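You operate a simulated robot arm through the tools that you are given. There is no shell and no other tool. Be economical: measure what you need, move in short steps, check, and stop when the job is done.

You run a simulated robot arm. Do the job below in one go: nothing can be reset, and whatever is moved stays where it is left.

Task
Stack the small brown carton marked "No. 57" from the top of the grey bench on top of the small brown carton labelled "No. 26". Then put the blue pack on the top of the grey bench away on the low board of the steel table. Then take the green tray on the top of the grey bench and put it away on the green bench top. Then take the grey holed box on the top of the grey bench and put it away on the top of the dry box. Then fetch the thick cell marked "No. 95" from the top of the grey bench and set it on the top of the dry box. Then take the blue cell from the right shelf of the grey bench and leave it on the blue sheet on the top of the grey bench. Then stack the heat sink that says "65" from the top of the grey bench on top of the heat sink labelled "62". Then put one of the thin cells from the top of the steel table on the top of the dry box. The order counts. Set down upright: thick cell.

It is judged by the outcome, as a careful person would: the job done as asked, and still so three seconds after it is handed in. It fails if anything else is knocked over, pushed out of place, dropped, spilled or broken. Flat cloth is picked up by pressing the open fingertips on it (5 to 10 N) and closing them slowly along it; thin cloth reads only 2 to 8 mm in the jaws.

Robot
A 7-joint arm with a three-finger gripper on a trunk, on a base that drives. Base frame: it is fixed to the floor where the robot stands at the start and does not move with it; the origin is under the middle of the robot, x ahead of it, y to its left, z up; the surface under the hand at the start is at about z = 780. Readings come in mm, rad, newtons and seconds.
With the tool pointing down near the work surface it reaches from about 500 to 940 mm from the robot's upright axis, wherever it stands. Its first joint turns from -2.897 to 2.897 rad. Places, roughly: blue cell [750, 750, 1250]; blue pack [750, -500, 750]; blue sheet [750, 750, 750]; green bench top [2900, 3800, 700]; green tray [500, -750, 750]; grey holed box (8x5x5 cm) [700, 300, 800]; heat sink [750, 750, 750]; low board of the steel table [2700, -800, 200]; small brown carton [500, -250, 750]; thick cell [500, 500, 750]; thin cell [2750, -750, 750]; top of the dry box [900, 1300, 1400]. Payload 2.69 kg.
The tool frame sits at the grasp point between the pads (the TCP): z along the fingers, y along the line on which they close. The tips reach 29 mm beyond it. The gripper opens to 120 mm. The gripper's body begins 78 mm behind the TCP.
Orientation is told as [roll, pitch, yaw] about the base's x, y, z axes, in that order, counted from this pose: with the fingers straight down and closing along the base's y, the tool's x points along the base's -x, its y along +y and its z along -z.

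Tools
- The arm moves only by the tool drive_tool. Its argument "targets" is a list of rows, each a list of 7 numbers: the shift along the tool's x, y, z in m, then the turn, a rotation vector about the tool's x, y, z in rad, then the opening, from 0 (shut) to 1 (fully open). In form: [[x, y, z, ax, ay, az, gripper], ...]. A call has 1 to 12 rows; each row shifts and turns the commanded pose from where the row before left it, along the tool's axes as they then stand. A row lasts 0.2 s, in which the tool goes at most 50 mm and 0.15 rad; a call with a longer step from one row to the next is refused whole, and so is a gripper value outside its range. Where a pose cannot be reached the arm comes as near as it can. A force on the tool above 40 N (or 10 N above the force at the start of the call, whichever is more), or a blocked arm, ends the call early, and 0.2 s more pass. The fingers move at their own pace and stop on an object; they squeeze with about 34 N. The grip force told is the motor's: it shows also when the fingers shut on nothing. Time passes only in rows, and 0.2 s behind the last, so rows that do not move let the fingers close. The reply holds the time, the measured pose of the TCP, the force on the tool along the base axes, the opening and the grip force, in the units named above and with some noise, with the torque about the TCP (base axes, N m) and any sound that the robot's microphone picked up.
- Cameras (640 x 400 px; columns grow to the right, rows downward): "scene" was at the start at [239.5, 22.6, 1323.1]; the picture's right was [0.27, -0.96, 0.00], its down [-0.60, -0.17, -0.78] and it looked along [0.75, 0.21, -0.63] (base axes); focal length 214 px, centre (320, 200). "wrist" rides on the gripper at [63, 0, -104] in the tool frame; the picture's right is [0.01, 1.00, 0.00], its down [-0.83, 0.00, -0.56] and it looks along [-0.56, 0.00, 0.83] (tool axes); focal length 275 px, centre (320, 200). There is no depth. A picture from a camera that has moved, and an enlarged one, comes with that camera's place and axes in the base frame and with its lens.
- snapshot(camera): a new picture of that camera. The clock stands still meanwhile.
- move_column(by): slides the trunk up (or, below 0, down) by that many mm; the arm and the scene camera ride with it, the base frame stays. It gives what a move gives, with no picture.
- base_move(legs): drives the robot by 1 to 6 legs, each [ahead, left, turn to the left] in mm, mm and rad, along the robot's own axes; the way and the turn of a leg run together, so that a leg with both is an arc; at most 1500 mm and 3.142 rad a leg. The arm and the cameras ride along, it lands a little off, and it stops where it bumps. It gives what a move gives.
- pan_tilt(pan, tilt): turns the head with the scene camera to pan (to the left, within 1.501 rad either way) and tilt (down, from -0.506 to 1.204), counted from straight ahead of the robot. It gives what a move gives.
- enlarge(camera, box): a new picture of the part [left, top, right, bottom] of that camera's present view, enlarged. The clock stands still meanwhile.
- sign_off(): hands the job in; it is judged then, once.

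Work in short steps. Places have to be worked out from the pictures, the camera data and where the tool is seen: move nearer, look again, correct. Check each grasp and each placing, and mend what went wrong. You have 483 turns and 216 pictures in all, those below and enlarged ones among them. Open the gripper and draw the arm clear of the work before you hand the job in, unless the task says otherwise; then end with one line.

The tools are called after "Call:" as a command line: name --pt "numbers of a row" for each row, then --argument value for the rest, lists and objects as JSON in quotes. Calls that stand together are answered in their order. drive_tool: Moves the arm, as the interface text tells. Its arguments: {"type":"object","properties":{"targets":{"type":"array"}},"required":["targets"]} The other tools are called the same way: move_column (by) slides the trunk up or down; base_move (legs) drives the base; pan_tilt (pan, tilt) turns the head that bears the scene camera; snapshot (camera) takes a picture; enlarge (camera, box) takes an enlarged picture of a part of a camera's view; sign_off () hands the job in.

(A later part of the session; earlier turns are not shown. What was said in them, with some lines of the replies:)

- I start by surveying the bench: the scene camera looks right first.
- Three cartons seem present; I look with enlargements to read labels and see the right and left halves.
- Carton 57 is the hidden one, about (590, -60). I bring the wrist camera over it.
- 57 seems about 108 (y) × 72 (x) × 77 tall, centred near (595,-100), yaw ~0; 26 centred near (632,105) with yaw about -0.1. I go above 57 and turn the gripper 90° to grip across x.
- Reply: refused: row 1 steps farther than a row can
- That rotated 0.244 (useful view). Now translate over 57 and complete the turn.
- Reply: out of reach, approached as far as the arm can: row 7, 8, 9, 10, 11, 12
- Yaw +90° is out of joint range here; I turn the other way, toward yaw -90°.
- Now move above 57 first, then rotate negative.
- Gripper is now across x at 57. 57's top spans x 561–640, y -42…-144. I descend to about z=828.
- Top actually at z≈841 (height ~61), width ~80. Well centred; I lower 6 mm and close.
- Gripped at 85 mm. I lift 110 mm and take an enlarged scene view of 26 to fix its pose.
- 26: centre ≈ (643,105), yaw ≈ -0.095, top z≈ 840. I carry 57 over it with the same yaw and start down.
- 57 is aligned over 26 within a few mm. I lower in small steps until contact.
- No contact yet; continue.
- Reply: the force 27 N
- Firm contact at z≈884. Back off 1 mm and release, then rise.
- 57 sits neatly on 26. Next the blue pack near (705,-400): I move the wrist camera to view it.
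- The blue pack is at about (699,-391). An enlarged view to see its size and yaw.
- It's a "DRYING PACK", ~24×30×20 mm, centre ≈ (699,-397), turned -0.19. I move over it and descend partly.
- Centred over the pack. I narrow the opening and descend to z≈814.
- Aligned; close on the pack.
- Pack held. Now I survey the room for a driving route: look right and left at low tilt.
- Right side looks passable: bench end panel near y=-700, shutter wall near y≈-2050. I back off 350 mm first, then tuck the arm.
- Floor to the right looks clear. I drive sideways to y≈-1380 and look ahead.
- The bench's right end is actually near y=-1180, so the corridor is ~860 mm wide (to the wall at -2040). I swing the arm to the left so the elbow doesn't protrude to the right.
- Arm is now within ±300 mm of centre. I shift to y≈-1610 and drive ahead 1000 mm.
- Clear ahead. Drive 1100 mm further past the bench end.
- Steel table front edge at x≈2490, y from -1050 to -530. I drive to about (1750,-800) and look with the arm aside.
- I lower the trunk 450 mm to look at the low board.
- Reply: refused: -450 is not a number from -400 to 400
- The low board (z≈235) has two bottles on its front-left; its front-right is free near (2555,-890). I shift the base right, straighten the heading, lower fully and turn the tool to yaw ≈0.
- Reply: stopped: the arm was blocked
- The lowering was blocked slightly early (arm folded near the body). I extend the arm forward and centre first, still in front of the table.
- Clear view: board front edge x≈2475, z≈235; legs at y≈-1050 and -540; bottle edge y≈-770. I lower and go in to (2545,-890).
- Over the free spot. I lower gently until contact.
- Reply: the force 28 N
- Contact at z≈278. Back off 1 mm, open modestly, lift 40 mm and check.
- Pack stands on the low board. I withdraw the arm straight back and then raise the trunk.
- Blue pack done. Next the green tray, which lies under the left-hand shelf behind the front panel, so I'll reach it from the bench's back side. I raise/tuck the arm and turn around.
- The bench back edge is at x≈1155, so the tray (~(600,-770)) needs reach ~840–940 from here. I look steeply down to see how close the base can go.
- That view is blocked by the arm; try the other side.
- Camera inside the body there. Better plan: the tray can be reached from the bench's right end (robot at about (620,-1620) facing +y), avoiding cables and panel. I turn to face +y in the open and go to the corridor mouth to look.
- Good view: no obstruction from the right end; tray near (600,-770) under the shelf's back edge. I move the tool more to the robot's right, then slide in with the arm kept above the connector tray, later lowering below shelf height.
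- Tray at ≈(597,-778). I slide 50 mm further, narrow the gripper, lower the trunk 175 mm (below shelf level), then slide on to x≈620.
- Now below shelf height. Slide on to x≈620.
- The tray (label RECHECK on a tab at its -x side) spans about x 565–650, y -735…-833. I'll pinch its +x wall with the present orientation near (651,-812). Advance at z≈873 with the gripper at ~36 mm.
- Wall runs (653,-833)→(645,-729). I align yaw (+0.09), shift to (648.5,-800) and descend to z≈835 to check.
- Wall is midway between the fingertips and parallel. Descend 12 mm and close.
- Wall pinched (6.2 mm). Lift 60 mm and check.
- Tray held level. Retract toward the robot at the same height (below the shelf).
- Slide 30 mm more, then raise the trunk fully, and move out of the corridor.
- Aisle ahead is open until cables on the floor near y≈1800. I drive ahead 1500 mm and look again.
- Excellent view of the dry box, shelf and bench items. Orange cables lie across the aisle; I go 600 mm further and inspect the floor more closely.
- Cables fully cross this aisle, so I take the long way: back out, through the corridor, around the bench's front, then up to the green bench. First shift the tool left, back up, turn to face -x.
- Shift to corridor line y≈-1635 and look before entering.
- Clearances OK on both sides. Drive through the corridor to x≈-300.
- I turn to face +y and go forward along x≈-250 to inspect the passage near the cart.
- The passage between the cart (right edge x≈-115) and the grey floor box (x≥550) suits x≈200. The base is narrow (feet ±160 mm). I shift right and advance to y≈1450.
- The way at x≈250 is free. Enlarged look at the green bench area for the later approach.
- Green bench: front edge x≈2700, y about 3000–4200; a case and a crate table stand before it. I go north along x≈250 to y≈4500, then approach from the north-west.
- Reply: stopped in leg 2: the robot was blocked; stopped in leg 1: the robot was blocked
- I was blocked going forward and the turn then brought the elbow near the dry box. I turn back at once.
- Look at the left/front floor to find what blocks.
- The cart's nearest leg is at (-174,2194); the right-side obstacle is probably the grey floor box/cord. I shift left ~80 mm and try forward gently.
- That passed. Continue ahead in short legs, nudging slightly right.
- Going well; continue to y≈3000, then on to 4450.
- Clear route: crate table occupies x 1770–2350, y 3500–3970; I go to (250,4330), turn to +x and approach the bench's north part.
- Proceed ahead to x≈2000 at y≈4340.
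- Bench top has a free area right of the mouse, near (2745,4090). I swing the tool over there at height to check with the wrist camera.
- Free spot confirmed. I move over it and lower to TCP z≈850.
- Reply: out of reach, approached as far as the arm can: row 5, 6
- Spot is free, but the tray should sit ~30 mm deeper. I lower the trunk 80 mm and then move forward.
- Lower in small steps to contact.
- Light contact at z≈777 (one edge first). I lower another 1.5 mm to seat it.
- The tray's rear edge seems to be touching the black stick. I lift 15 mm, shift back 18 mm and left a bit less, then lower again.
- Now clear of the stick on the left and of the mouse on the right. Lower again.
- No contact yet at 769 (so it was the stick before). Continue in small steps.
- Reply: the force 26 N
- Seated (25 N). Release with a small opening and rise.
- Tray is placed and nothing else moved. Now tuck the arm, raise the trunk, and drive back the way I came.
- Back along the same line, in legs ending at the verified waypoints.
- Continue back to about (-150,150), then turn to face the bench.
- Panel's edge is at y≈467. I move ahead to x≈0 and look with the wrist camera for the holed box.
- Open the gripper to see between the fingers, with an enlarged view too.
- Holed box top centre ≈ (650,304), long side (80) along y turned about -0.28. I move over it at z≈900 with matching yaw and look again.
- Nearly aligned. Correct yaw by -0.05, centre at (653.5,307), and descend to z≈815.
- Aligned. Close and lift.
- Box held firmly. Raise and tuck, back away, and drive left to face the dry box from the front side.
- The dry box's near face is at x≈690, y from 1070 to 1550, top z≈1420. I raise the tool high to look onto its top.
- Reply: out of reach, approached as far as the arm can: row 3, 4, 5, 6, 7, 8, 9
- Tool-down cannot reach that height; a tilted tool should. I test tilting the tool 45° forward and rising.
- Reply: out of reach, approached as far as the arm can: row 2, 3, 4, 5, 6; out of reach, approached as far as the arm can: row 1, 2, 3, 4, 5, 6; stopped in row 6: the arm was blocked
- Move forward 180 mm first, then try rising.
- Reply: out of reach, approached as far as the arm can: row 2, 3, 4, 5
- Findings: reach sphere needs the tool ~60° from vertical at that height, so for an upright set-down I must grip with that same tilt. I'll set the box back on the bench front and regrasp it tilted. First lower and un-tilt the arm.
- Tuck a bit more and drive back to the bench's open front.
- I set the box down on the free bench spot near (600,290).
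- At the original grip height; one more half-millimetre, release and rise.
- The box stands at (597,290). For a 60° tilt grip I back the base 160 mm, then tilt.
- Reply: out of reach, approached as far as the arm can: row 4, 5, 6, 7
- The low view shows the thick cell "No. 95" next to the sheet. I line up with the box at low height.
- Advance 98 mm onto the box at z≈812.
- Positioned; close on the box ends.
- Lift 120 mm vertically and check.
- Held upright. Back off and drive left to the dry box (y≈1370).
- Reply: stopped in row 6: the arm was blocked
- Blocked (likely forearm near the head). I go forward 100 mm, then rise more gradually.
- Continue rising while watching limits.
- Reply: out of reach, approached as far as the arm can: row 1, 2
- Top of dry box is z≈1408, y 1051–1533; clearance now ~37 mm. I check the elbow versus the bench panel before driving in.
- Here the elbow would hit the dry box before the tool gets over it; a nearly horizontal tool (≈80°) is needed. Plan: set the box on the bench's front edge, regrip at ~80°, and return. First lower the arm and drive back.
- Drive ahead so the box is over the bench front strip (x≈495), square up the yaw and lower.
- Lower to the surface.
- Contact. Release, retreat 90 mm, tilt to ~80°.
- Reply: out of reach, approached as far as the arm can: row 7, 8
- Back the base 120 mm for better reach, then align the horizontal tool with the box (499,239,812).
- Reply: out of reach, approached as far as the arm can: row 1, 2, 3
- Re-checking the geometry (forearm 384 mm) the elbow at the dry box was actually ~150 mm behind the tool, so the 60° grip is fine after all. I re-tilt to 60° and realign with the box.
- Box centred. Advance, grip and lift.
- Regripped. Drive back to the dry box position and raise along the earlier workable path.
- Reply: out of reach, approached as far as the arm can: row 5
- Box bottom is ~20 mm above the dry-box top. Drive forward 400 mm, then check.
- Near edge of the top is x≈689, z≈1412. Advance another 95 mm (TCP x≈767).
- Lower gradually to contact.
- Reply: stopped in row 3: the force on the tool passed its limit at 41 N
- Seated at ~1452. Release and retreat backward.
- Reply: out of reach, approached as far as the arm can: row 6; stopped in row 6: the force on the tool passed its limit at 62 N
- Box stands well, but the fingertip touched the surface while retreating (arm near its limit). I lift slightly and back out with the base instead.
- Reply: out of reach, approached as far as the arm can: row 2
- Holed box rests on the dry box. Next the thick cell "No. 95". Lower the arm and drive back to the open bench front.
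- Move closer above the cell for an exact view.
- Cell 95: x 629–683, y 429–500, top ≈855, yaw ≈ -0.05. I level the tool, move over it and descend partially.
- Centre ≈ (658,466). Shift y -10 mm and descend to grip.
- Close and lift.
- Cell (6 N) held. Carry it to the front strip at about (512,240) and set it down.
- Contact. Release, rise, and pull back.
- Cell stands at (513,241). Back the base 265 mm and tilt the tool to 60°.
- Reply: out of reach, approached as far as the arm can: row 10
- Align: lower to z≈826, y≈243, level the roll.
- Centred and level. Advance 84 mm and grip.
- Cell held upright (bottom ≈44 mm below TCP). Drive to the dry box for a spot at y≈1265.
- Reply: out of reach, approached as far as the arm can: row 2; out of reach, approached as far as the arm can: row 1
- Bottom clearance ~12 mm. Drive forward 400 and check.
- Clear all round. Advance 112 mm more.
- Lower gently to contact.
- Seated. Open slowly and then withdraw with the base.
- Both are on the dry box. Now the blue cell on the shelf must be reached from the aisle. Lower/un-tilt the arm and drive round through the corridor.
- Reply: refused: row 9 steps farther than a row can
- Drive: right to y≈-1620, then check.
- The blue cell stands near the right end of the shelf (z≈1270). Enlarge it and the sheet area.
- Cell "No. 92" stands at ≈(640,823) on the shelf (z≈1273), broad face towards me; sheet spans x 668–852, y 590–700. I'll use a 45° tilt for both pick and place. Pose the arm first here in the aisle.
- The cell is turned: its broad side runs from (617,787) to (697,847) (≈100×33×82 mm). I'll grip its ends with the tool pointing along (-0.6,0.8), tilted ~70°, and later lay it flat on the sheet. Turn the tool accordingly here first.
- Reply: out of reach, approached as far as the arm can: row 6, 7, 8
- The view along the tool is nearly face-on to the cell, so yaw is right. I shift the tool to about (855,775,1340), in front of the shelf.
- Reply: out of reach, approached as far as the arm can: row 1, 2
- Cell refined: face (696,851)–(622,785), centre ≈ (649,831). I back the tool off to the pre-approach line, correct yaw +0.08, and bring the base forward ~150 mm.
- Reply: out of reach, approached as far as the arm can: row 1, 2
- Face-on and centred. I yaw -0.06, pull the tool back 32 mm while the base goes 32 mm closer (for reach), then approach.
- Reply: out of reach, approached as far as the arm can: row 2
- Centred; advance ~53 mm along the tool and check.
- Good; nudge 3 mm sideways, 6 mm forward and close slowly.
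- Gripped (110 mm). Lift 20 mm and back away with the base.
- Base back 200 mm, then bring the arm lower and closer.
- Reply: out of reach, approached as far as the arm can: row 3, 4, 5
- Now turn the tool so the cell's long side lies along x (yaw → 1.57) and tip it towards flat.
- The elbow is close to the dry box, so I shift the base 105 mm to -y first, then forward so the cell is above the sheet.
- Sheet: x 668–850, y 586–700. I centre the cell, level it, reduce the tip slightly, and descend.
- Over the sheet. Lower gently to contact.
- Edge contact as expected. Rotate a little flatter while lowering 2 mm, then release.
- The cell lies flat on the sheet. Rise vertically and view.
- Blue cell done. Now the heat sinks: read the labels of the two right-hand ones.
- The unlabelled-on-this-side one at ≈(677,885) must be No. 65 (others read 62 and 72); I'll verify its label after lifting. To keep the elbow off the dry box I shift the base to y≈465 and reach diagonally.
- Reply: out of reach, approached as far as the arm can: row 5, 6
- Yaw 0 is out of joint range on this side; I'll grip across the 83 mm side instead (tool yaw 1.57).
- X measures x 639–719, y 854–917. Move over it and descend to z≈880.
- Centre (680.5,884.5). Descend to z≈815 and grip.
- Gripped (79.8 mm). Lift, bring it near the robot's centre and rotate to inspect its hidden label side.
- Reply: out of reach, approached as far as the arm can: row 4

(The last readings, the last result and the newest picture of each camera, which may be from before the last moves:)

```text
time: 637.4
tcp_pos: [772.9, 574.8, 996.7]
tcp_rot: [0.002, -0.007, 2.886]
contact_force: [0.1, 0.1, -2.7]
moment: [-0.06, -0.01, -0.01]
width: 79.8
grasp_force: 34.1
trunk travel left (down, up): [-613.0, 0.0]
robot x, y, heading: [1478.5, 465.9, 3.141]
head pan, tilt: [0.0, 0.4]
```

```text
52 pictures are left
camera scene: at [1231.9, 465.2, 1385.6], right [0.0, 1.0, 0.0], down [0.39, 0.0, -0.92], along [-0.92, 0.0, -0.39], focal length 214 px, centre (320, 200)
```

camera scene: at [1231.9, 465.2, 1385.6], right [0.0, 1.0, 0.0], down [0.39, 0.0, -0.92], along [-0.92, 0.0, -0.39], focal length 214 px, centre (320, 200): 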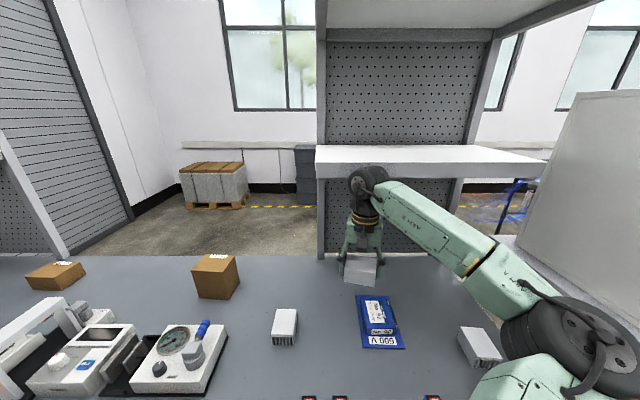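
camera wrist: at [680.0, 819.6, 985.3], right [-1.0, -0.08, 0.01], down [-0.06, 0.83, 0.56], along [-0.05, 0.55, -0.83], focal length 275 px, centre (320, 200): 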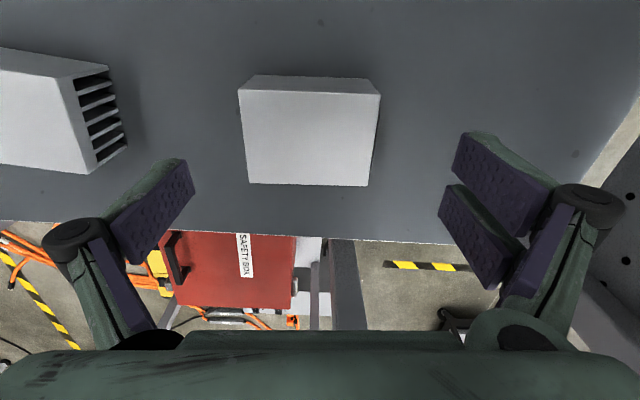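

Call:
enlarge --camera "scene" --box '[320, 235, 400, 295]'

```text
6.67 times, centred on (360, 265) of scene
camera zoom: at [1231.9, 465.2, 1385.6], right [0.0, 1.0, 0.0], down [0.39, 0.0, -0.92], along [-0.92, 0.0, -0.39], focal length 1430 px, centre (53, -233)
```

zoom: 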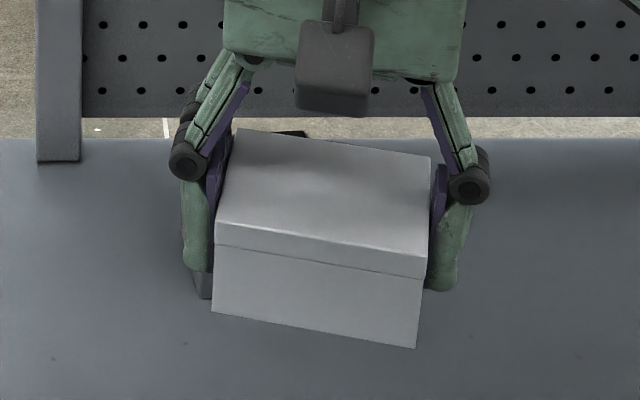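

The label side is hidden by the finger, but by elimination (62 and 72 are the only others) this is 65. I look closely at 62 to fix its pose.

Call:
enlarge --camera "scene" --box '[240, 290, 336, 362]'

Call:
drive_tool --pt "0 0 0 0 0 0.14 0.5" --pt "0 0 0 0 0 0.14 0.5" --pt "0 0 0 0 0 0.14 0.5" --pt "0 0 0 0 0 0.14 0.5" --pt "0 0 0 0 0 0.14 0.5" --pt "0 0 0 0 0 0.14 0.5" --pt "0 0 0 0 0 0.14 0.5" --pt "0 0 0 0 0 0.14 0.5" --pt "0 0 0 0 0 0.14 0.5" --pt "0 0 0 0 0 0 0.5"

Call:
snapshot --camera "wrist"

```text
5.56 times, centred on (288, 326) of scene
camera zoom: at [1231.9, 465.2, 1385.6], right [0.0, 1.0, 0.0], down [0.39, 0.0, -0.92], along [-0.92, 0.0, -0.39], focal length 1192 px, centre (498, -500)
```

zoom: 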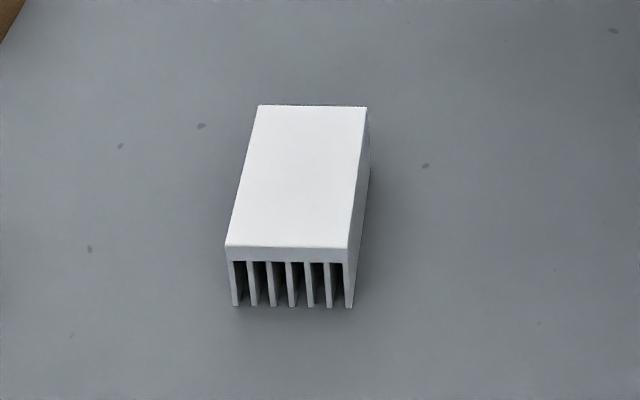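

```text
time: 639.6
tcp_pos: [771.6, 575.1, 998.0]
tcp_rot: [0.005, 0.0, 1.621]
contact_force: [0.3, -0.4, -4.3]
moment: [0.0, -0.02, 0.01]
width: 79.6
grasp_force: 34.5
trunk travel left (down, up): [-613.0, 0.0]
robot x, y, heading: [1479.2, 464.6, 3.136]
head pan, tilt: [0.0, 0.4]
```

```text
49 pictures are left
camera wrist: at [777.0, 512.1, 1102.2], right [-1.0, -0.06, 0.01], down [-0.04, 0.83, 0.56], along [-0.04, 0.55, -0.83], focal length 275 px, centre (320, 200)
```

wrist: 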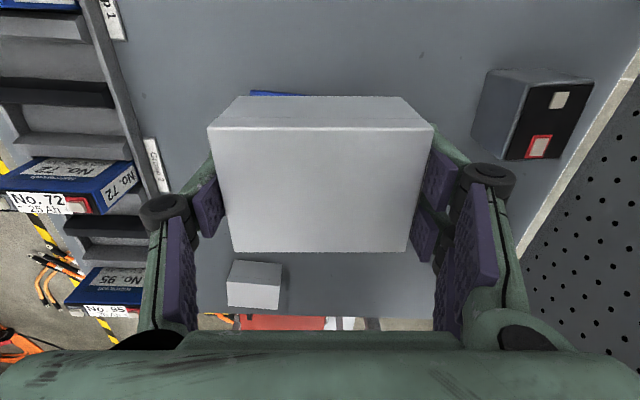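

62: top x 759–839, y 333–392, z≈825.6, yaw≈0. Carry 65 above it and lower to z≈875.

Call:
drive_tool --pt "0.0422 -0.0034 0.005 0 0 0 0.5" --pt "0.0422 -0.0034 0.01 0 0 0 0.5" --pt "0.0422 -0.0034 0.01 0 0 0 0.5" --pt "0.0422 -0.0034 0.01 0 0 0 0.5" --pt "0.0422 -0.0034 0.01 0 0 0.05 0.5" --pt "0 0 0.04 0 0 0 0.5" --pt "0 0 0.035 0 0 0 0.5" --pt "0 0 0 0 0 0 0.5"

Call:
enlarge --camera "scene" --box '[230, 250, 350, 350]'

```text
time: 641.4
tcp_pos: [801.4, 365.1, 878.6]
tcp_rot: [0.006, 0.001, 1.571]
contact_force: [-0.5, 0.3, -2.1]
moment: [0.02, 0.01, 0.02]
width: 79.6
grasp_force: 34.2
trunk travel left (down, up): [-613.0, 0.0]
robot x, y, heading: [1479.6, 463.7, 3.141]
head pan, tilt: [0.0, 0.4]
```

```text
4.00 times, centred on (290, 300) of scene
camera zoom: at [1232.0, 465.1, 1385.7], right [0.0, 1.0, 0.0], down [0.39, 0.0, -0.92], along [-0.92, 0.0, -0.39], focal length 858 px, centre (440, -200)
```

zoom: 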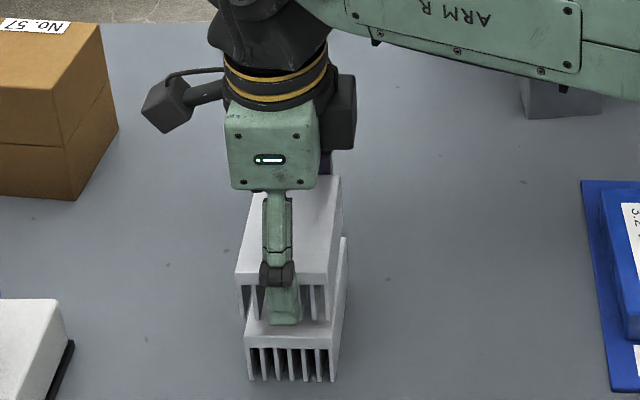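

Aligned. Lower to contact.

Call:
drive_tool --pt "-0.0 0.001 0.012 0 0 0 0.5" --pt "0 0 0.005 0 0 0 0.5" --pt "0 0 0.002 0 0 0 0.5" --pt "0 0 0 0 0 0 0.5"

Call:
drive_tool --pt "0 0 0.0015 0 0 0 0.5" --pt "0 0 0 0 0 0 0.5"

```text
time: 642.4
tcp_pos: [801.2, 364.4, 860.4]
tcp_rot: [0.008, 0.0, 1.574]
contact_force: [-0.3, -1.0, 13.6]
moment: [0.31, -0.33, -0.04]
width: 79.8
grasp_force: 33.6
trunk travel left (down, up): [-613.0, 0.0]
robot x, y, heading: [1480.9, 465.9, 3.14]
head pan, tilt: [0.0, 0.4]
```

```text
time: 643.0
tcp_pos: [798.6, 364.7, 858.6]
tcp_rot: [0.01, 0.001, 1.572]
contact_force: [-5.0, 0.0, 21.8]
moment: [-0.04, 0.15, -0.05]
width: 79.8
grasp_force: 34.3
trunk travel left (down, up): [-613.0, 0.0]
robot x, y, heading: [1479.0, 468.5, 3.138]
head pan, tilt: [0.0, 0.4]
```

Seated. Release and rise.

Call:
drive_tool --pt "0 0 -0.001 0 0 0 0.5" --pt "0 0 0 0 0 0 0.72" --pt "0 0 0 0 0 0 0.9" --pt "0 0 0 0 0 0 0.9" --pt "0 0 -0.02 0 0 0 0.9" --pt "0 0 -0.045 0 0 0 0.9" --pt "0 0 -0.045 0 0 0 0.9" --pt "0 0 -0.045 0 0 0 0.9" --pt "0 0 0 0 0 0 0.9"

Call:
enlarge --camera "scene" --box '[190, 230, 430, 380]'

Call:
snapshot --camera "wrist"

```text
time: 645.0
tcp_pos: [798.5, 364.7, 1012.9]
tcp_rot: [0.007, 0.0, 1.573]
contact_force: [-0.1, 0.6, -0.5]
moment: [0.01, -0.01, 0.03]
width: 107.9
grasp_force: 0.1
trunk travel left (down, up): [-613.0, 0.0]
robot x, y, heading: [1478.0, 463.7, 3.138]
head pan, tilt: [0.0, 0.4]
```

```text
2.67 times, centred on (310, 305) of scene
camera zoom: at [1232.1, 465.2, 1385.7], right [0.0, 1.0, 0.0], down [0.39, 0.0, -0.92], along [-0.92, 0.0, -0.39], focal length 572 px, centre (347, -80)
```

zoom: 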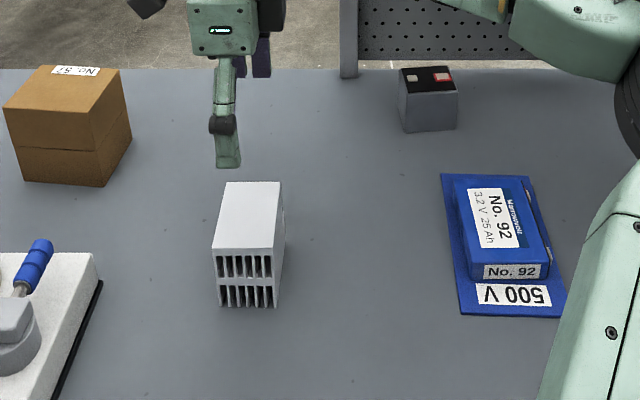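

```text
46 pictures are left
camera wrist: at [800.3, 301.9, 1117.0], right [-1.0, -0.01, 0.01], down [0.0, 0.83, 0.56], along [-0.01, 0.56, -0.83], focal length 275 px, centre (320, 200)
```

wrist: 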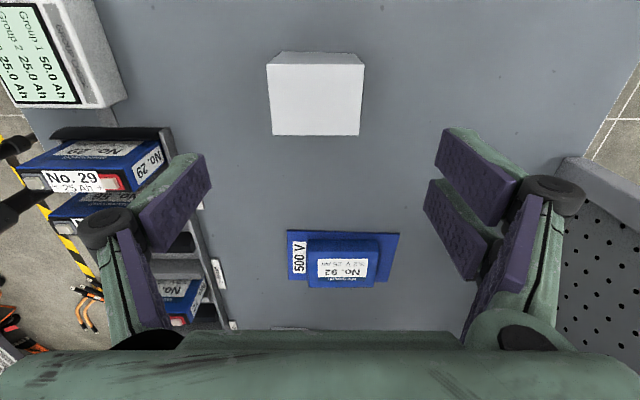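

65 is squarely stacked on 62. Last: a thin cell from the steel table. Tuck the arm and drive there.

Call:
drive_tool --pt "0 -0.045 -0.02 0 0 0 0.5" --pt "0 -0.045 -0.02 0 0 0 0.5" --pt "0 -0.045 -0.01 0 0 -0.14 0.5" --pt "0 -0.03 0 0 0 -0.14 0.5" --pt "0 -0.02 0 0 0 -0.14 0.5" --pt "0 0 0 0 0 -0.14 0.5" --pt "0 0 0 0 0 -0.14 0.5" --pt "0 0 0 0 0 -0.14 0.5" --pt "0 0 0 0 0 -0.14 0.5" --pt "0 0 0 0 0 -0.14 0.5" --pt "0 0 0 0 0 -0.14 0.5" --pt "0 0 0 0 0 -0.14 0.5"

Call:
base_move --legs '[[-250, 0, 0], [0, 0, 1.57], [1250, 0, 0], [0, 0, 1.57]]'

Call:
pan_tilt --pan -0.05 --tilt 0.55

Call:
snapshot --camera "scene"

```text
time: 647.6
tcp_pos: [984.7, 376.1, 1060.8]
tcp_rot: [0.003, -0.006, 2.976]
contact_force: [0.1, 0.2, 0.0]
moment: [0.0, -0.01, -0.01]
width: 60.2
grasp_force: 0.0
trunk travel left (down, up): [-613.0, 0.0]
robot x, y, heading: [1479.5, 466.4, 3.142]
head pan, tilt: [0.0, 0.4]
```

```text
time: 663.2
tcp_pos: [2221.3, -696.3, 1060.7]
tcp_rot: [0.002, -0.006, -0.146]
contact_force: [-0.3, 0.3, 0.3]
moment: [0.02, -0.01, -0.01]
width: 60.0
grasp_force: 0.0
trunk travel left (down, up): [-613.0, 0.0]
robot x, y, heading: [1731.5, -795.0, 0.013]
head pan, tilt: [0.0, 0.4]
```

```text
time: 663.9
tcp_pos: [2222.6, -696.2, 1062.5]
tcp_rot: [0.0, -0.005, -0.148]
contact_force: [-0.3, 0.5, 0.4]
moment: [-0.02, -0.01, -0.04]
width: 59.8
grasp_force: 0.0
trunk travel left (down, up): [-613.0, 0.0]
robot x, y, heading: [1727.5, -793.5, 0.022]
head pan, tilt: [-0.051, 0.55]
```

```text
45 pictures are left
camera scene: at [1975.2, -796.8, 1372.0], right [-0.03, -1.0, 0.0], down [-0.52, 0.02, -0.85], along [0.85, -0.03, -0.52], focal length 214 px, centre (320, 200)
```

scene: 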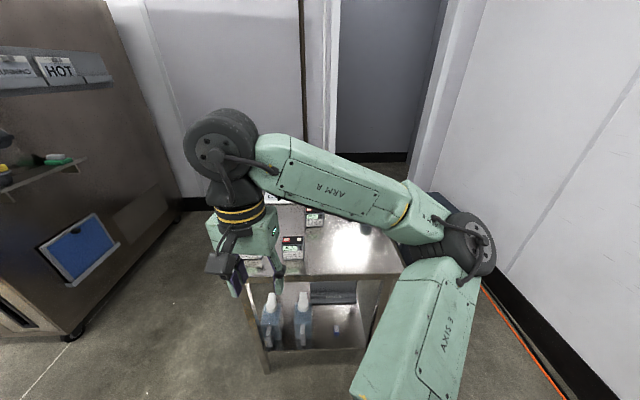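

Call:
snapshot --camera "wrist"

Call:
enlarge --camera "scene" --box '[230, 190, 350, 290]'

```text
44 pictures are left
camera wrist: at [2159.5, -687.7, 1165.1], right [0.14, 0.99, 0.0], down [0.82, -0.12, 0.56], along [0.56, -0.08, -0.83], focal length 275 px, centre (320, 200)
```

wrist: 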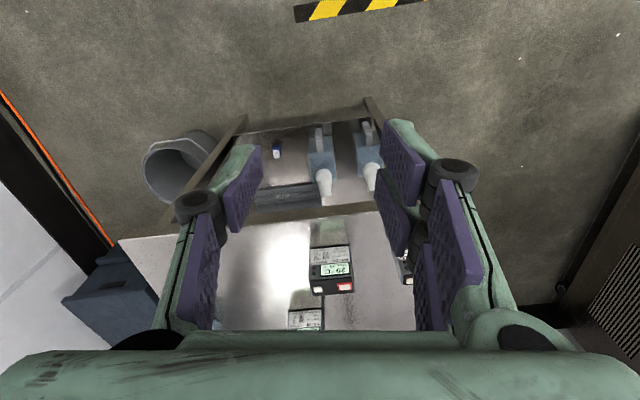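

```text
4.00 times, centred on (290, 240) of scene
camera zoom: at [1975.2, -796.8, 1372.0], right [-0.03, -1.0, 0.0], down [-0.52, 0.02, -0.85], along [0.85, -0.03, -0.52], focal length 858 px, centre (440, 40)
```

zoom: 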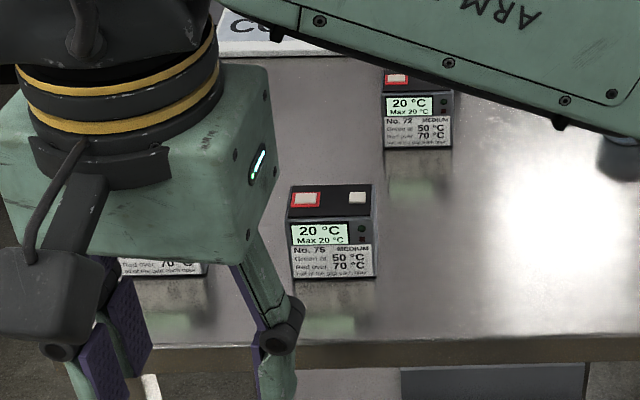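

Two of these say "MEDIUM"; I need one marked thin. I move the arm aside and read all labels.

Call:
drive_tool --pt "0.0 0.045 0 0 0 0 0.5" --pt "0.0 0.045 0 0 0 0 0.5" --pt "0.0 0.045 0 0 0 0 0.5" --pt "0.0 0.045 0 0 0 0 0.5" --pt "0.0 0.045 0 0 0 0 0.5" --pt "0 0 0 0 0 0 0.5"

Call:
snapshot --camera "scene"

Call:
enlarge --camera "scene" --box '[230, 190, 370, 290]'

```text
time: 665.3
tcp_pos: [2253.7, -475.0, 1060.2]
tcp_rot: [0.002, -0.008, -0.146]
contact_force: [0.6, -0.1, 0.0]
moment: [0.01, -0.02, 0.0]
width: 60.1
grasp_force: 0.1
trunk travel left (down, up): [-613.0, 0.0]
robot x, y, heading: [1728.7, -799.2, 0.021]
head pan, tilt: [-0.051, 0.55]
```

```text
42 pictures are left
camera scene: at [1975.2, -797.0, 1372.0], right [-0.03, -1.0, 0.0], down [-0.52, 0.02, -0.85], along [0.85, -0.03, -0.52], focal length 214 px, centre (320, 200)
```

scene: 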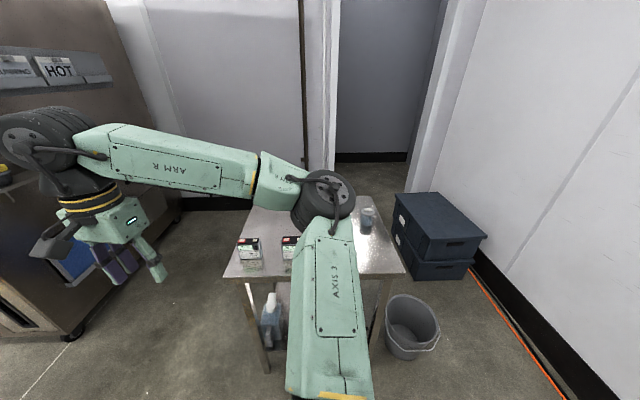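

```text
4.00 times, centred on (300, 240) of scene
camera zoom: at [1975.2, -797.0, 1372.0], right [-0.03, -1.0, 0.0], down [-0.52, 0.02, -0.85], along [0.85, -0.03, -0.52], focal length 858 px, centre (400, 40)
```

zoom: 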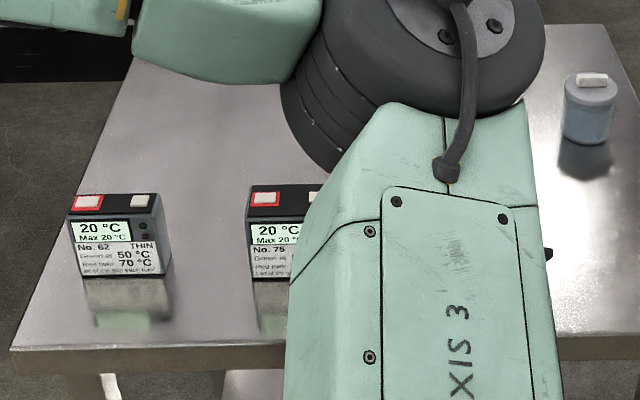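

"No. 62 THIN" stands at the table's front-left: centre ≈ (2531,-570), 75 wide, 30 deep, ~68 tall, table z≈800. I position the base and tilt the tool 60°.

Call:
drive_tool --pt "0 -0.045 0 0 0 0 0.95" --pt "0 -0.045 0 0 0 0 0.95" --pt "0 -0.045 0 0 0 -0.12 0.95" --pt "0 -0.045 0 0 0 -0.12 0.95" --pt "0 -0.04 0 0 0 0 0.95" --pt "0 0 0 0 0 0 0.95"

Call:
base_move --legs '[[-40, 170, -0.02]]'

Call:
drive_tool --pt "-0.045 0 0.02 0 0 0 0.95" --pt "-0.045 0 0.02 0 0 0 0.95" --pt "-0.045 0 0.02 0 0 0 0.95" --pt "-0.035 0 0.02 0 0 0 0.95" --pt "0 0 0 0 -0.149 0 0.95" --pt "0 0 0 0 -0.149 0 0.95" --pt "0 0 0 0 -0.149 0 0.95" --pt "0 0 0 0 -0.149 0 0.95" --pt "0 0 0 0 -0.149 0 0.95" --pt "0 0 0 0 -0.149 0 0.95" --pt "0 0 0 0 -0.149 0 0.95" --pt "0 0 0 0 0 0 0.95"

Call:
snapshot --camera "wrist"

```text
time: 666.7
tcp_pos: [2237.0, -692.9, 1062.7]
tcp_rot: [0.0, -0.007, 0.094]
contact_force: [0.3, -0.4, -0.4]
moment: [0.01, 0.02, 0.02]
width: 114.2
grasp_force: 0.1
trunk travel left (down, up): [-613.0, 0.0]
robot x, y, heading: [1730.8, -797.4, 0.015]
head pan, tilt: [-0.051, 0.55]
```

```text
time: 668.7
tcp_pos: [2197.3, -532.2, 1061.3]
tcp_rot: [0.0, -0.007, 0.074]
contact_force: [-0.2, -0.2, 0.0]
moment: [0.0, 0.03, -0.02]
width: 114.0
grasp_force: 0.0
trunk travel left (down, up): [-613.0, 0.0]
robot x, y, heading: [1685.5, -625.4, -0.003]
head pan, tilt: [-0.051, 0.55]
```

```text
time: 671.3
tcp_pos: [2366.1, -518.6, 982.6]
tcp_rot: [-0.001, -1.052, 0.073]
contact_force: [0.1, -0.2, 0.3]
moment: [0.02, 0.02, -0.01]
width: 113.9
grasp_force: 0.0
trunk travel left (down, up): [-613.0, 0.0]
robot x, y, heading: [1687.4, -626.0, 0.001]
head pan, tilt: [-0.051, 0.55]
```

```text
40 pictures are left
camera wrist: at [2246.0, -528.3, 979.1], right [-0.08, 1.0, 0.0], down [-0.07, 0.0, 1.0], along [0.99, 0.08, 0.07], focal length 275 px, centre (320, 200)
```

wrist: 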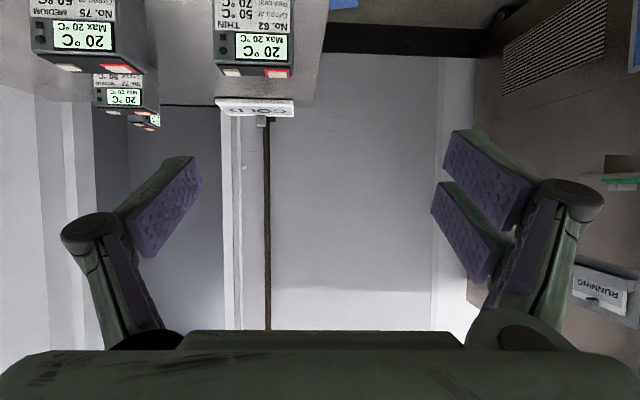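

Lower to z≈838 in front of the table and align to y≈-571.

Call:
drive_tool --pt "0.0265 -0.013 0.0268 0 0 0 0.95" --pt "0.0265 -0.013 0.0268 0 0 0 0.95" --pt "0.0265 -0.013 0.0268 0 0 0 0.95" --pt "0.0265 -0.013 0.0268 0 0 0 0.95" --pt "0 0 0 0 0 0 0.95"

Call:
snapshot --camera "wrist"

```text
time: 672.5
tcp_pos: [2412.0, -565.7, 837.7]
tcp_rot: [0.001, -1.048, 0.074]
contact_force: [0.0, -0.1, -0.8]
moment: [0.05, 0.03, -0.01]
width: 113.7
grasp_force: 0.1
trunk travel left (down, up): [-613.0, 0.0]
robot x, y, heading: [1689.0, -624.7, 0.002]
head pan, tilt: [-0.051, 0.55]
```

```text
39 pictures are left
camera wrist: at [2290.8, -574.6, 834.7], right [-0.08, 1.0, 0.0], down [-0.07, 0.0, 1.0], along [0.99, 0.08, 0.07], focal length 275 px, centre (320, 200)
```

wrist: 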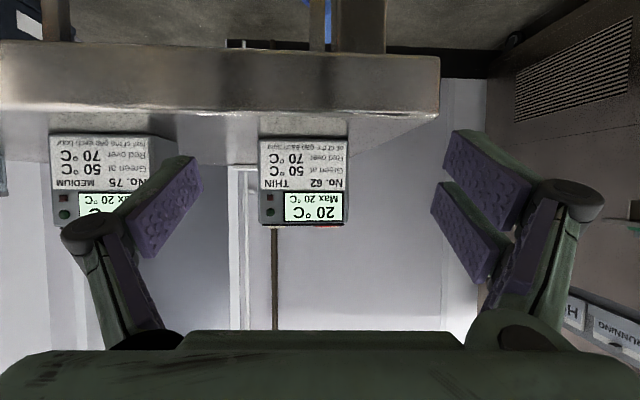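

Cell front at x≈2516, z 800–871, y≈-570. Shift -12 mm and advance 119 mm.

Call:
drive_tool --pt "0 -0.0125 0 0 0 0 0.86" --pt "-0.0197 0 0.0344 0 0 0 0.86" --pt "-0.0197 0 0.0344 0 0 0 0.86" --pt "0 0 0 0 0 0 0.86"

Call:
snapshot --camera "wrist"

```text
time: 673.5
tcp_pos: [2490.8, -573.8, 838.3]
tcp_rot: [-0.001, -1.049, 0.075]
contact_force: [0.1, 0.1, 0.5]
moment: [-0.04, 0.0, 0.0]
width: 103.1
grasp_force: 0.2
trunk travel left (down, up): [-613.0, 0.0]
robot x, y, heading: [1689.9, -623.1, -0.001]
head pan, tilt: [-0.051, 0.55]
```

```text
38 pictures are left
camera wrist: at [2370.0, -582.8, 835.3], right [-0.08, 1.0, 0.0], down [-0.07, 0.0, 1.0], along [0.99, 0.08, 0.07], focal length 275 px, centre (320, 200)
```

wrist: 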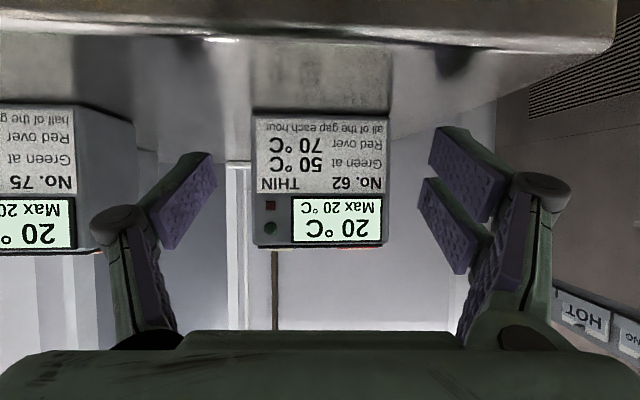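

Centred (u≈320). Advance the last 40 mm, close and lift.

Call:
drive_tool --pt "-0.0197 0 0.0344 0 0 0 0.86" --pt "0 0 0 0 0 0 0.7" --pt "0 0 0 0 0 0 0.5" --pt "0 0 0 0 0 0 0.5" --pt "0 0 0 0 0 0 0.5" --pt "0 0 0 0 0 0 0.5"

Call:
drive_tool --pt "-0.0174 0 -0.01 0 0 0 0.5" --pt "-0.0347 0 -0.02 0 0 0 0.5" --pt "-0.0347 0 -0.02 0 0 0 0.5" --pt "0 0 0 0 0 0 0.5"

Call:
snapshot --camera "wrist"

```text
time: 674.9
tcp_pos: [2531.3, -570.3, 839.0]
tcp_rot: [-0.003, -1.048, 0.073]
contact_force: [0.8, -0.6, 0.9]
moment: [-0.15, -0.07, -0.02]
width: 74.9
grasp_force: 33.7
trunk travel left (down, up): [-613.0, 0.0]
robot x, y, heading: [1691.0, -624.3, 0.0]
head pan, tilt: [-0.051, 0.55]
```

```text
time: 675.9
tcp_pos: [2531.9, -572.4, 938.8]
tcp_rot: [0.0, -1.049, 0.074]
contact_force: [-0.5, 0.2, -3.5]
moment: [-0.02, 0.02, -0.03]
width: 75.0
grasp_force: 34.3
trunk travel left (down, up): [-613.0, 0.0]
robot x, y, heading: [1687.9, -624.9, 0.001]
head pan, tilt: [-0.051, 0.55]
```

```text
37 pictures are left
camera wrist: at [2410.2, -581.7, 935.4], right [-0.08, 1.0, 0.0], down [-0.07, 0.0, 1.0], along [0.99, 0.08, 0.07], focal length 275 px, centre (320, 200)
```

wrist: 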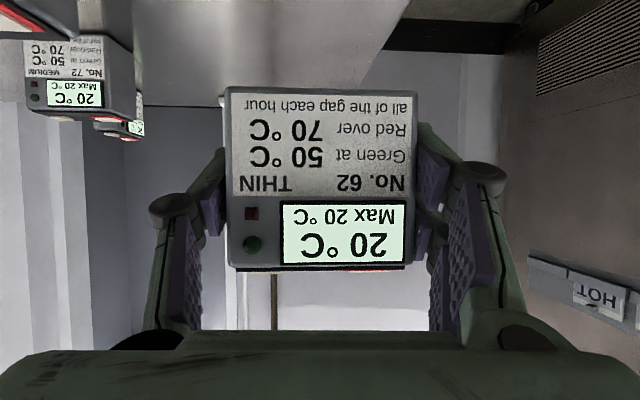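

Thin cell held upright (bottom ≈39 mm below TCP). I'll put it on the dry box from the aisle, near (985,1330), approaching on a diagonal to avoid the floor cables. Raise a bit and drive.

Call:
drive_tool --pt "-0.0347 0 -0.02 0 0 0 0.5" --pt "-0.0347 0 -0.02 0 0 0 0.5" --pt "-0.0347 0 -0.02 0 0 0 0.5" --pt "0 0 0 0 0 0 0.5"

Call:
base_move --legs '[[-60, 0, 0], [0, 0, 1.57], [800, -110, 0], [795, -105, 0]]'

```text
time: 676.9
tcp_pos: [2530.6, -571.7, 1056.5]
tcp_rot: [-0.003, -1.048, 0.075]
contact_force: [0.2, 0.5, -3.2]
moment: [-0.02, 0.0, 0.0]
width: 75.0
grasp_force: 34.6
trunk travel left (down, up): [-613.0, 0.0]
robot x, y, heading: [1687.9, -625.0, 0.001]
head pan, tilt: [-0.051, 0.55]
```

```text
time: 689.7
tcp_pos: [1838.7, 1835.3, 1057.7]
tcp_rot: [0.001, -1.05, 1.62]
contact_force: [-1.7, 0.2, -2.9]
moment: [-0.04, -0.01, 0.03]
width: 74.6
grasp_force: 33.9
trunk travel left (down, up): [-613.0, 0.0]
robot x, y, heading: [1872.8, 989.1, 1.546]
head pan, tilt: [-0.051, 0.55]
```

Raise the arm here in the open.

Call:
drive_tool --pt "-0.0344 0 -0.0204 0 0 0 0.5" --pt "-0.0344 0 -0.0204 0 0 0 0.5" --pt "-0.0344 0 -0.0204 0 0 0 0.5" --pt "-0.0344 0 -0.0204 0 0 0 0.5" --pt "-0.0344 0 -0.0204 0 0 0 0.5" --pt "-0.0344 0 -0.0204 0 0 0 0.5" --pt "-0.03 0 -0.028 0 0 0 0.5" --pt "-0.03 0 -0.028 0 0 0 0.5" --pt "-0.0235 0 -0.0276 0 0 0 0.5" --pt "0 0 0 0 0 0 0.5"

Call:
drive_tool --pt "-0.0235 0 -0.0276 0 0 0 0.5" --pt "-0.0235 0 -0.0276 0 0 0 0.5" --pt "-0.01 0 -0.025 0 0 0 0.5" --pt "0 0 0 0 0 0 0.5"

```text
time: 691.9
tcp_pos: [1841.8, 1799.9, 1411.9]
tcp_rot: [0.002, -1.049, 1.62]
contact_force: [0.7, 0.5, -3.6]
moment: [0.02, 0.02, -0.03]
width: 74.5
grasp_force: 34.1
trunk travel left (down, up): [-613.0, 0.0]
robot x, y, heading: [1868.2, 988.9, 1.544]
head pan, tilt: [-0.051, 0.55]
```

```text
time: 692.9
tcp_pos: [1844.5, 1759.8, 1500.3]
tcp_rot: [-0.001, -1.044, 1.619]
contact_force: [0.0, -0.4, -3.3]
moment: [0.03, 0.01, -0.01]
width: 74.6
grasp_force: 34.0
trunk travel left (down, up): [-613.0, 0.0]
robot x, y, heading: [1873.6, 987.2, 1.546]
head pan, tilt: [-0.051, 0.55]
```

Bottom is now ~1461. Turn to heading ≈2.70 and look.

Call:
base_move --legs '[[0, 0, 1.154]]'

Call:
snapshot --camera "wrist"

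Call:
pan_tilt --pan 0.0 --tilt 0.25

Call:
snapshot --camera "scene"

```text
time: 696.2
tcp_pos: [1157.3, 1277.6, 1499.5]
tcp_rot: [-0.002, -1.048, 2.77]
contact_force: [0.3, 0.3, -3.2]
moment: [0.04, -0.01, -0.01]
width: 74.5
grasp_force: 34.6
trunk travel left (down, up): [-613.0, 0.0]
robot x, y, heading: [1872.4, 988.4, 2.699]
head pan, tilt: [-0.051, 0.55]
```

```text
36 pictures are left
camera wrist: at [1269.5, 1233.8, 1497.6], right [-0.36, -0.93, 0.0], down [0.06, -0.03, 1.0], along [-0.93, 0.36, 0.07], focal length 275 px, centre (320, 200)
```

wrist: 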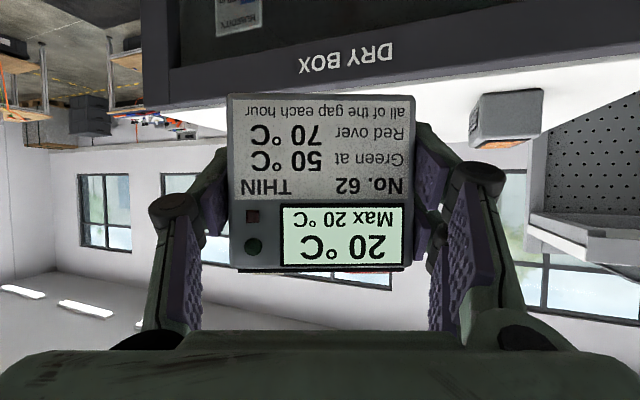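

```text
time: 697.0
tcp_pos: [1155.5, 1277.4, 1500.6]
tcp_rot: [-0.001, -1.049, 2.77]
contact_force: [0.0, 0.9, -3.2]
moment: [0.01, 0.01, 0.01]
width: 74.5
grasp_force: 33.9
trunk travel left (down, up): [-613.0, 0.0]
robot x, y, heading: [1870.9, 989.1, 2.699]
head pan, tilt: [0.0, 0.25]
```

```text
35 pictures are left
camera scene: at [1646.5, 1095.8, 1399.5], right [0.43, 0.9, 0.0], down [0.22, -0.11, -0.97], along [-0.87, 0.42, -0.25], focal length 214 px, centre (320, 200)
```

scene: 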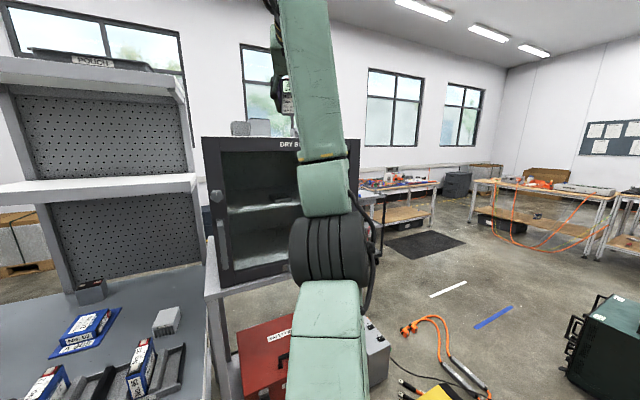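

Top's near edge is x≈1045; the existing item is at ≈(972,1175). Drive forward 185 mm toward (980,1340).

Call:
base_move --legs '[[185, 19, 0]]'

Call:
snapshot --camera "wrist"

Call:
snapshot --camera "scene"

```text
time: 698.6
tcp_pos: [979.6, 1343.2, 1498.6]
tcp_rot: [-0.002, -1.046, 2.766]
contact_force: [-0.5, 0.3, -3.7]
moment: [0.0, 0.0, -0.01]
width: 74.8
grasp_force: 33.6
trunk travel left (down, up): [-613.0, 0.0]
robot x, y, heading: [1694.1, 1056.1, 2.696]
head pan, tilt: [0.0, 0.25]
```

```text
34 pictures are left
camera wrist: at [1093.3, 1299.3, 1497.0], right [-0.36, -0.93, 0.0], down [0.06, -0.03, 1.0], along [-0.93, 0.36, 0.07], focal length 275 px, centre (320, 200)
```

wrist: 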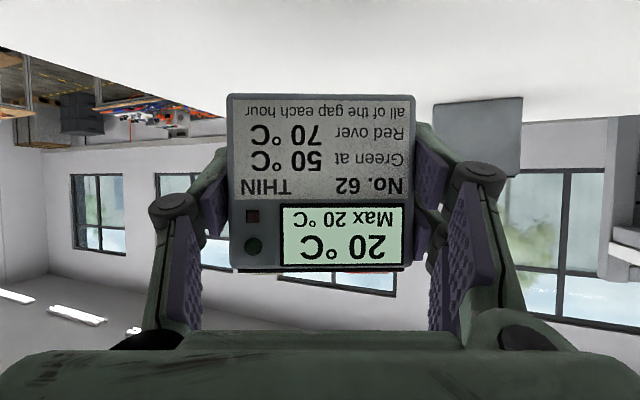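

```text
33 pictures are left
camera scene: at [1470.1, 1160.3, 1399.4], right [0.43, 0.9, 0.0], down [0.22, -0.11, -0.97], along [-0.87, 0.42, -0.25], focal length 214 px, centre (320, 200)
```

scene: 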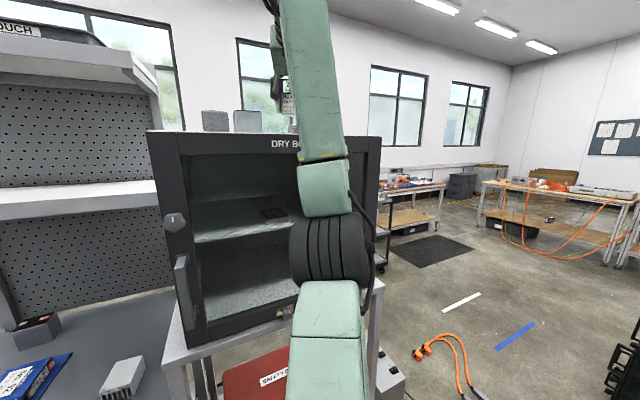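

Over a free part of the top. Lower to contact (expected TCP z≈1459).

Call:
drive_tool --pt "0.013 0 0.0075 0 0 0 0.5" --pt "0.0104 0 0.006 0 0 0 0.5" --pt "0.0043 0 0.0025 0 0 0 0.5" --pt "0 0 0 0 0 0 0.5"

Call:
drive_tool --pt "0.0022 0 0.0012 0 0 0 0.5" --pt "0.0017 0 0.001 0 0 0 0.5" --pt "0 0 0 0 0 0 0.5"

```text
time: 699.6
tcp_pos: [979.8, 1343.1, 1467.7]
tcp_rot: [0.002, -1.049, 2.767]
contact_force: [0.3, 0.5, -2.8]
moment: [0.02, 0.0, 0.02]
width: 74.5
grasp_force: 33.9
trunk travel left (down, up): [-613.0, 0.0]
robot x, y, heading: [1694.7, 1053.1, 2.692]
head pan, tilt: [0.0, 0.25]
```

```text
time: 700.4
tcp_pos: [980.7, 1343.2, 1462.2]
tcp_rot: [0.0, -1.048, 2.767]
contact_force: [0.0, 0.5, -3.5]
moment: [0.03, -0.02, -0.04]
width: 74.7
grasp_force: 34.7
trunk travel left (down, up): [-613.0, 0.0]
robot x, y, heading: [1697.5, 1049.4, 2.69]
head pan, tilt: [0.0, 0.25]
```

Call:
drive_tool --pt "0.0013 0 0.0008 0 0 0 0.5" --pt "0 0 0 0 0 0 0.5"

Call:
drive_tool --pt "0.0011 0 0.0006 0 0 0 0.5" --pt "0 0 0 0 0 0 0.5"

```text
time: 701.0
tcp_pos: [981.0, 1343.5, 1462.7]
tcp_rot: [0.0, -1.047, 2.769]
contact_force: [0.1, 0.6, -3.0]
moment: [0.01, -0.03, -0.01]
width: 74.7
grasp_force: 34.0
trunk travel left (down, up): [-613.0, 0.0]
robot x, y, heading: [1693.5, 1053.4, 2.692]
head pan, tilt: [0.0, 0.25]
```

```text
time: 701.6
tcp_pos: [979.3, 1342.1, 1461.5]
tcp_rot: [0.0, -1.049, 2.766]
contact_force: [0.0, -0.3, -3.8]
moment: [-0.03, 0.0, -0.01]
width: 74.9
grasp_force: 34.2
trunk travel left (down, up): [-613.0, 0.0]
robot x, y, heading: [1696.0, 1055.5, 2.69]
head pan, tilt: [0.0, 0.25]
```

Call:
drive_tool --pt "0.0015 0 0.0009 0 0 0 0.5" --pt "0 0 0 0 0 0 0.5"

Call:
drive_tool --pt "0.0013 0 0.0007 0 0 0 0.5" --pt "0 0 0 0 0 0 0.5"

```text
time: 702.2
tcp_pos: [980.6, 1344.0, 1458.9]
tcp_rot: [0.002, -1.047, 2.765]
contact_force: [-0.3, 1.4, -3.0]
moment: [-0.02, 0.01, 0.01]
width: 74.8
grasp_force: 34.0
trunk travel left (down, up): [-613.0, 0.0]
robot x, y, heading: [1694.0, 1054.2, 2.696]
head pan, tilt: [0.0, 0.25]
```

```text
time: 702.8
tcp_pos: [979.3, 1342.9, 1457.7]
tcp_rot: [0.0, -1.049, 2.768]
contact_force: [-0.2, -0.5, -2.4]
moment: [-0.03, -0.01, 0.01]
width: 74.7
grasp_force: 33.8
trunk travel left (down, up): [-613.0, 0.0]
robot x, y, heading: [1693.5, 1052.9, 2.694]
head pan, tilt: [0.0, 0.25]
```

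Call:
drive_tool --pt "0.0013 0 0.0007 0 0 0 0.5" --pt "0 0 0 0 0 0 0.5"

Call:
drive_tool --pt "0.0013 0 0.0007 0 0 0 0.5" --pt "0 0 0 0 0 0 0.5"

```text
time: 703.4
tcp_pos: [981.5, 1343.5, 1457.1]
tcp_rot: [0.001, -1.051, 2.763]
contact_force: [-5.4, 1.1, 8.6]
moment: [-0.44, 0.17, -0.16]
width: 74.6
grasp_force: 34.2
trunk travel left (down, up): [-613.0, 0.0]
robot x, y, heading: [1695.2, 1052.0, 2.693]
head pan, tilt: [0.0, 0.25]
```

```text
time: 704.0
tcp_pos: [981.9, 1342.0, 1457.8]
tcp_rot: [0.001, -1.052, 2.767]
contact_force: [-8.6, 4.2, 24.5]
moment: [-0.24, 0.1, -0.19]
width: 74.7
grasp_force: 34.2
trunk travel left (down, up): [-613.0, 0.0]
robot x, y, heading: [1694.3, 1053.4, 2.695]
head pan, tilt: [0.0, 0.25]
```

Seated. Ease 1 mm, open slowly, and check before withdrawing.

Call:
drive_tool --pt "-0.0009 0 -0.0005 0 0 0 0.5" --pt "0 0 0 0 0 0 0.64" --pt "0 0 0 0 0 0 0.7" --pt "0 0 0 0 0 0 0.8" --pt "0 0 0 0 0 0 0.86" --pt "0 0 0 0 0 0 0.86"

Call:
snapshot --camera "wrist"

```text
time: 705.4
tcp_pos: [979.8, 1343.0, 1455.7]
tcp_rot: [0.0, -1.05, 2.767]
contact_force: [0.2, 0.1, -0.2]
moment: [0.0, 0.0, 0.01]
width: 103.0
grasp_force: 0.1
trunk travel left (down, up): [-613.0, 0.0]
robot x, y, heading: [1694.4, 1051.2, 2.693]
head pan, tilt: [0.0, 0.25]
```

```text
32 pictures are left
camera wrist: at [1094.5, 1298.7, 1452.9], right [-0.36, -0.93, 0.0], down [0.06, -0.03, 1.0], along [-0.93, 0.36, 0.07], focal length 275 px, centre (320, 200)
```

wrist: 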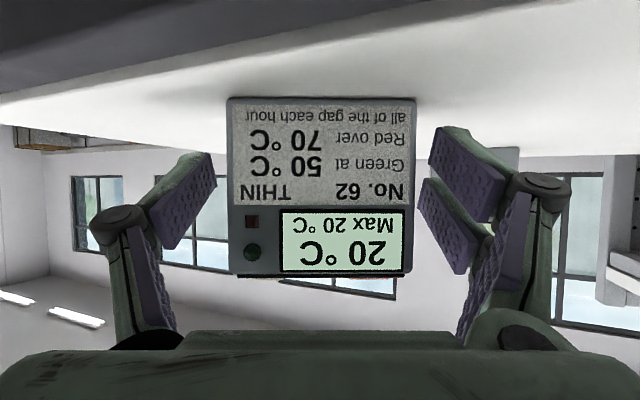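

Standing upright. Withdraw with the base along the tool direction.

Call:
base_move --legs '[[-100, -7, 0], [-220, 0, 0]]'

Call:
snapshot --camera "wrist"

Call:
enlarge --camera "scene" --box '[170, 80, 410, 230]'

```text
time: 707.8
tcp_pos: [1272.2, 1211.1, 1456.2]
tcp_rot: [-0.001, -1.05, 2.765]
contact_force: [0.2, -0.2, -0.3]
moment: [-0.02, 0.01, -0.02]
width: 103.2
grasp_force: 0.1
trunk travel left (down, up): [-613.0, 0.0]
robot x, y, heading: [1986.6, 920.0, 2.69]
head pan, tilt: [0.0, 0.25]
```

```text
31 pictures are left
camera wrist: at [1386.4, 1167.3, 1453.4], right [-0.37, -0.93, 0.0], down [0.06, -0.03, 1.0], along [-0.93, 0.36, 0.07], focal length 275 px, centre (320, 200)
```

wrist: 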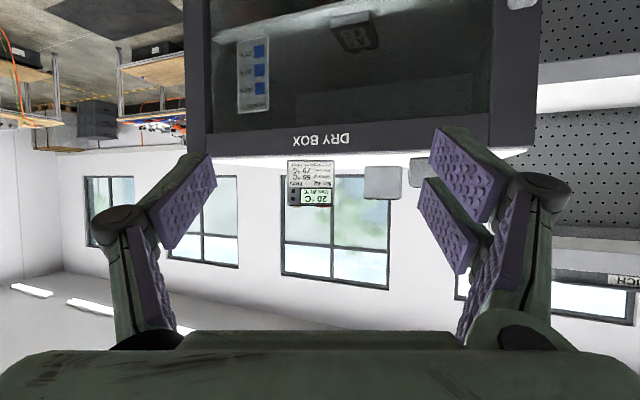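

```text
2.67 times, centred on (290, 155) of scene
camera zoom: at [1762.7, 1027.8, 1399.9], right [0.44, 0.9, 0.0], down [0.22, -0.11, -0.97], along [-0.87, 0.42, -0.25], focal length 572 px, centre (400, 320)
```

zoom: 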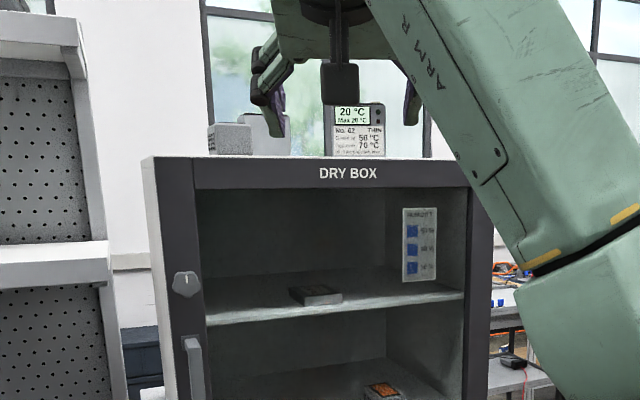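

All three cells/boxes appear on top (the holed box is hidden behind the thin cell). One sideways move to confirm it.

Call:
base_move --legs '[[-100, 250, 0]]'

Call:
snapshot --camera "wrist"

```text
time: 710.4
tcp_pos: [1252.7, 939.7, 1455.0]
tcp_rot: [0.0, -1.049, 2.762]
contact_force: [0.2, 0.1, 0.5]
moment: [0.02, -0.03, 0.02]
width: 103.1
grasp_force: 0.0
trunk travel left (down, up): [-613.0, 0.0]
robot x, y, heading: [1968.7, 644.1, 2.687]
head pan, tilt: [0.0, 0.25]
```

```text
29 pictures are left
camera wrist: at [1366.8, 895.6, 1453.0], right [-0.37, -0.93, 0.0], down [0.06, -0.03, 1.0], along [-0.93, 0.37, 0.07], focal length 275 px, centre (320, 200)
```

wrist: 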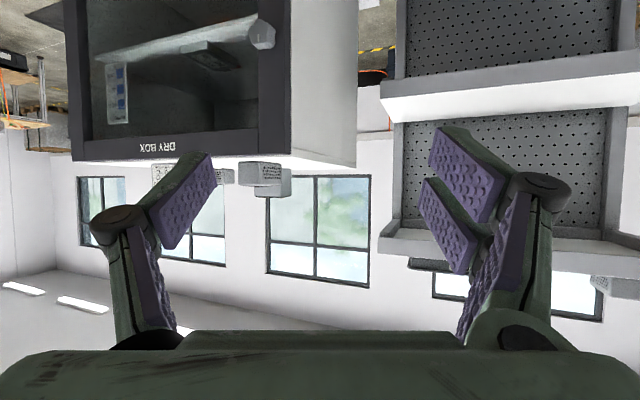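

All jobs are in place: the holed box, thick cell and thin cell are all seen on the dry box top, the gripper is open and the arm is clear. I hand it in.

Call:
sign_off

```text
The job is handed in.
```

All eight steps were done in the order given and the job is handed in. The one thing I could not confirm is the "65" label on the heat sink: it was never visible, so I took that heat sink by elimination, as the only others on the bench read 62 and 72.
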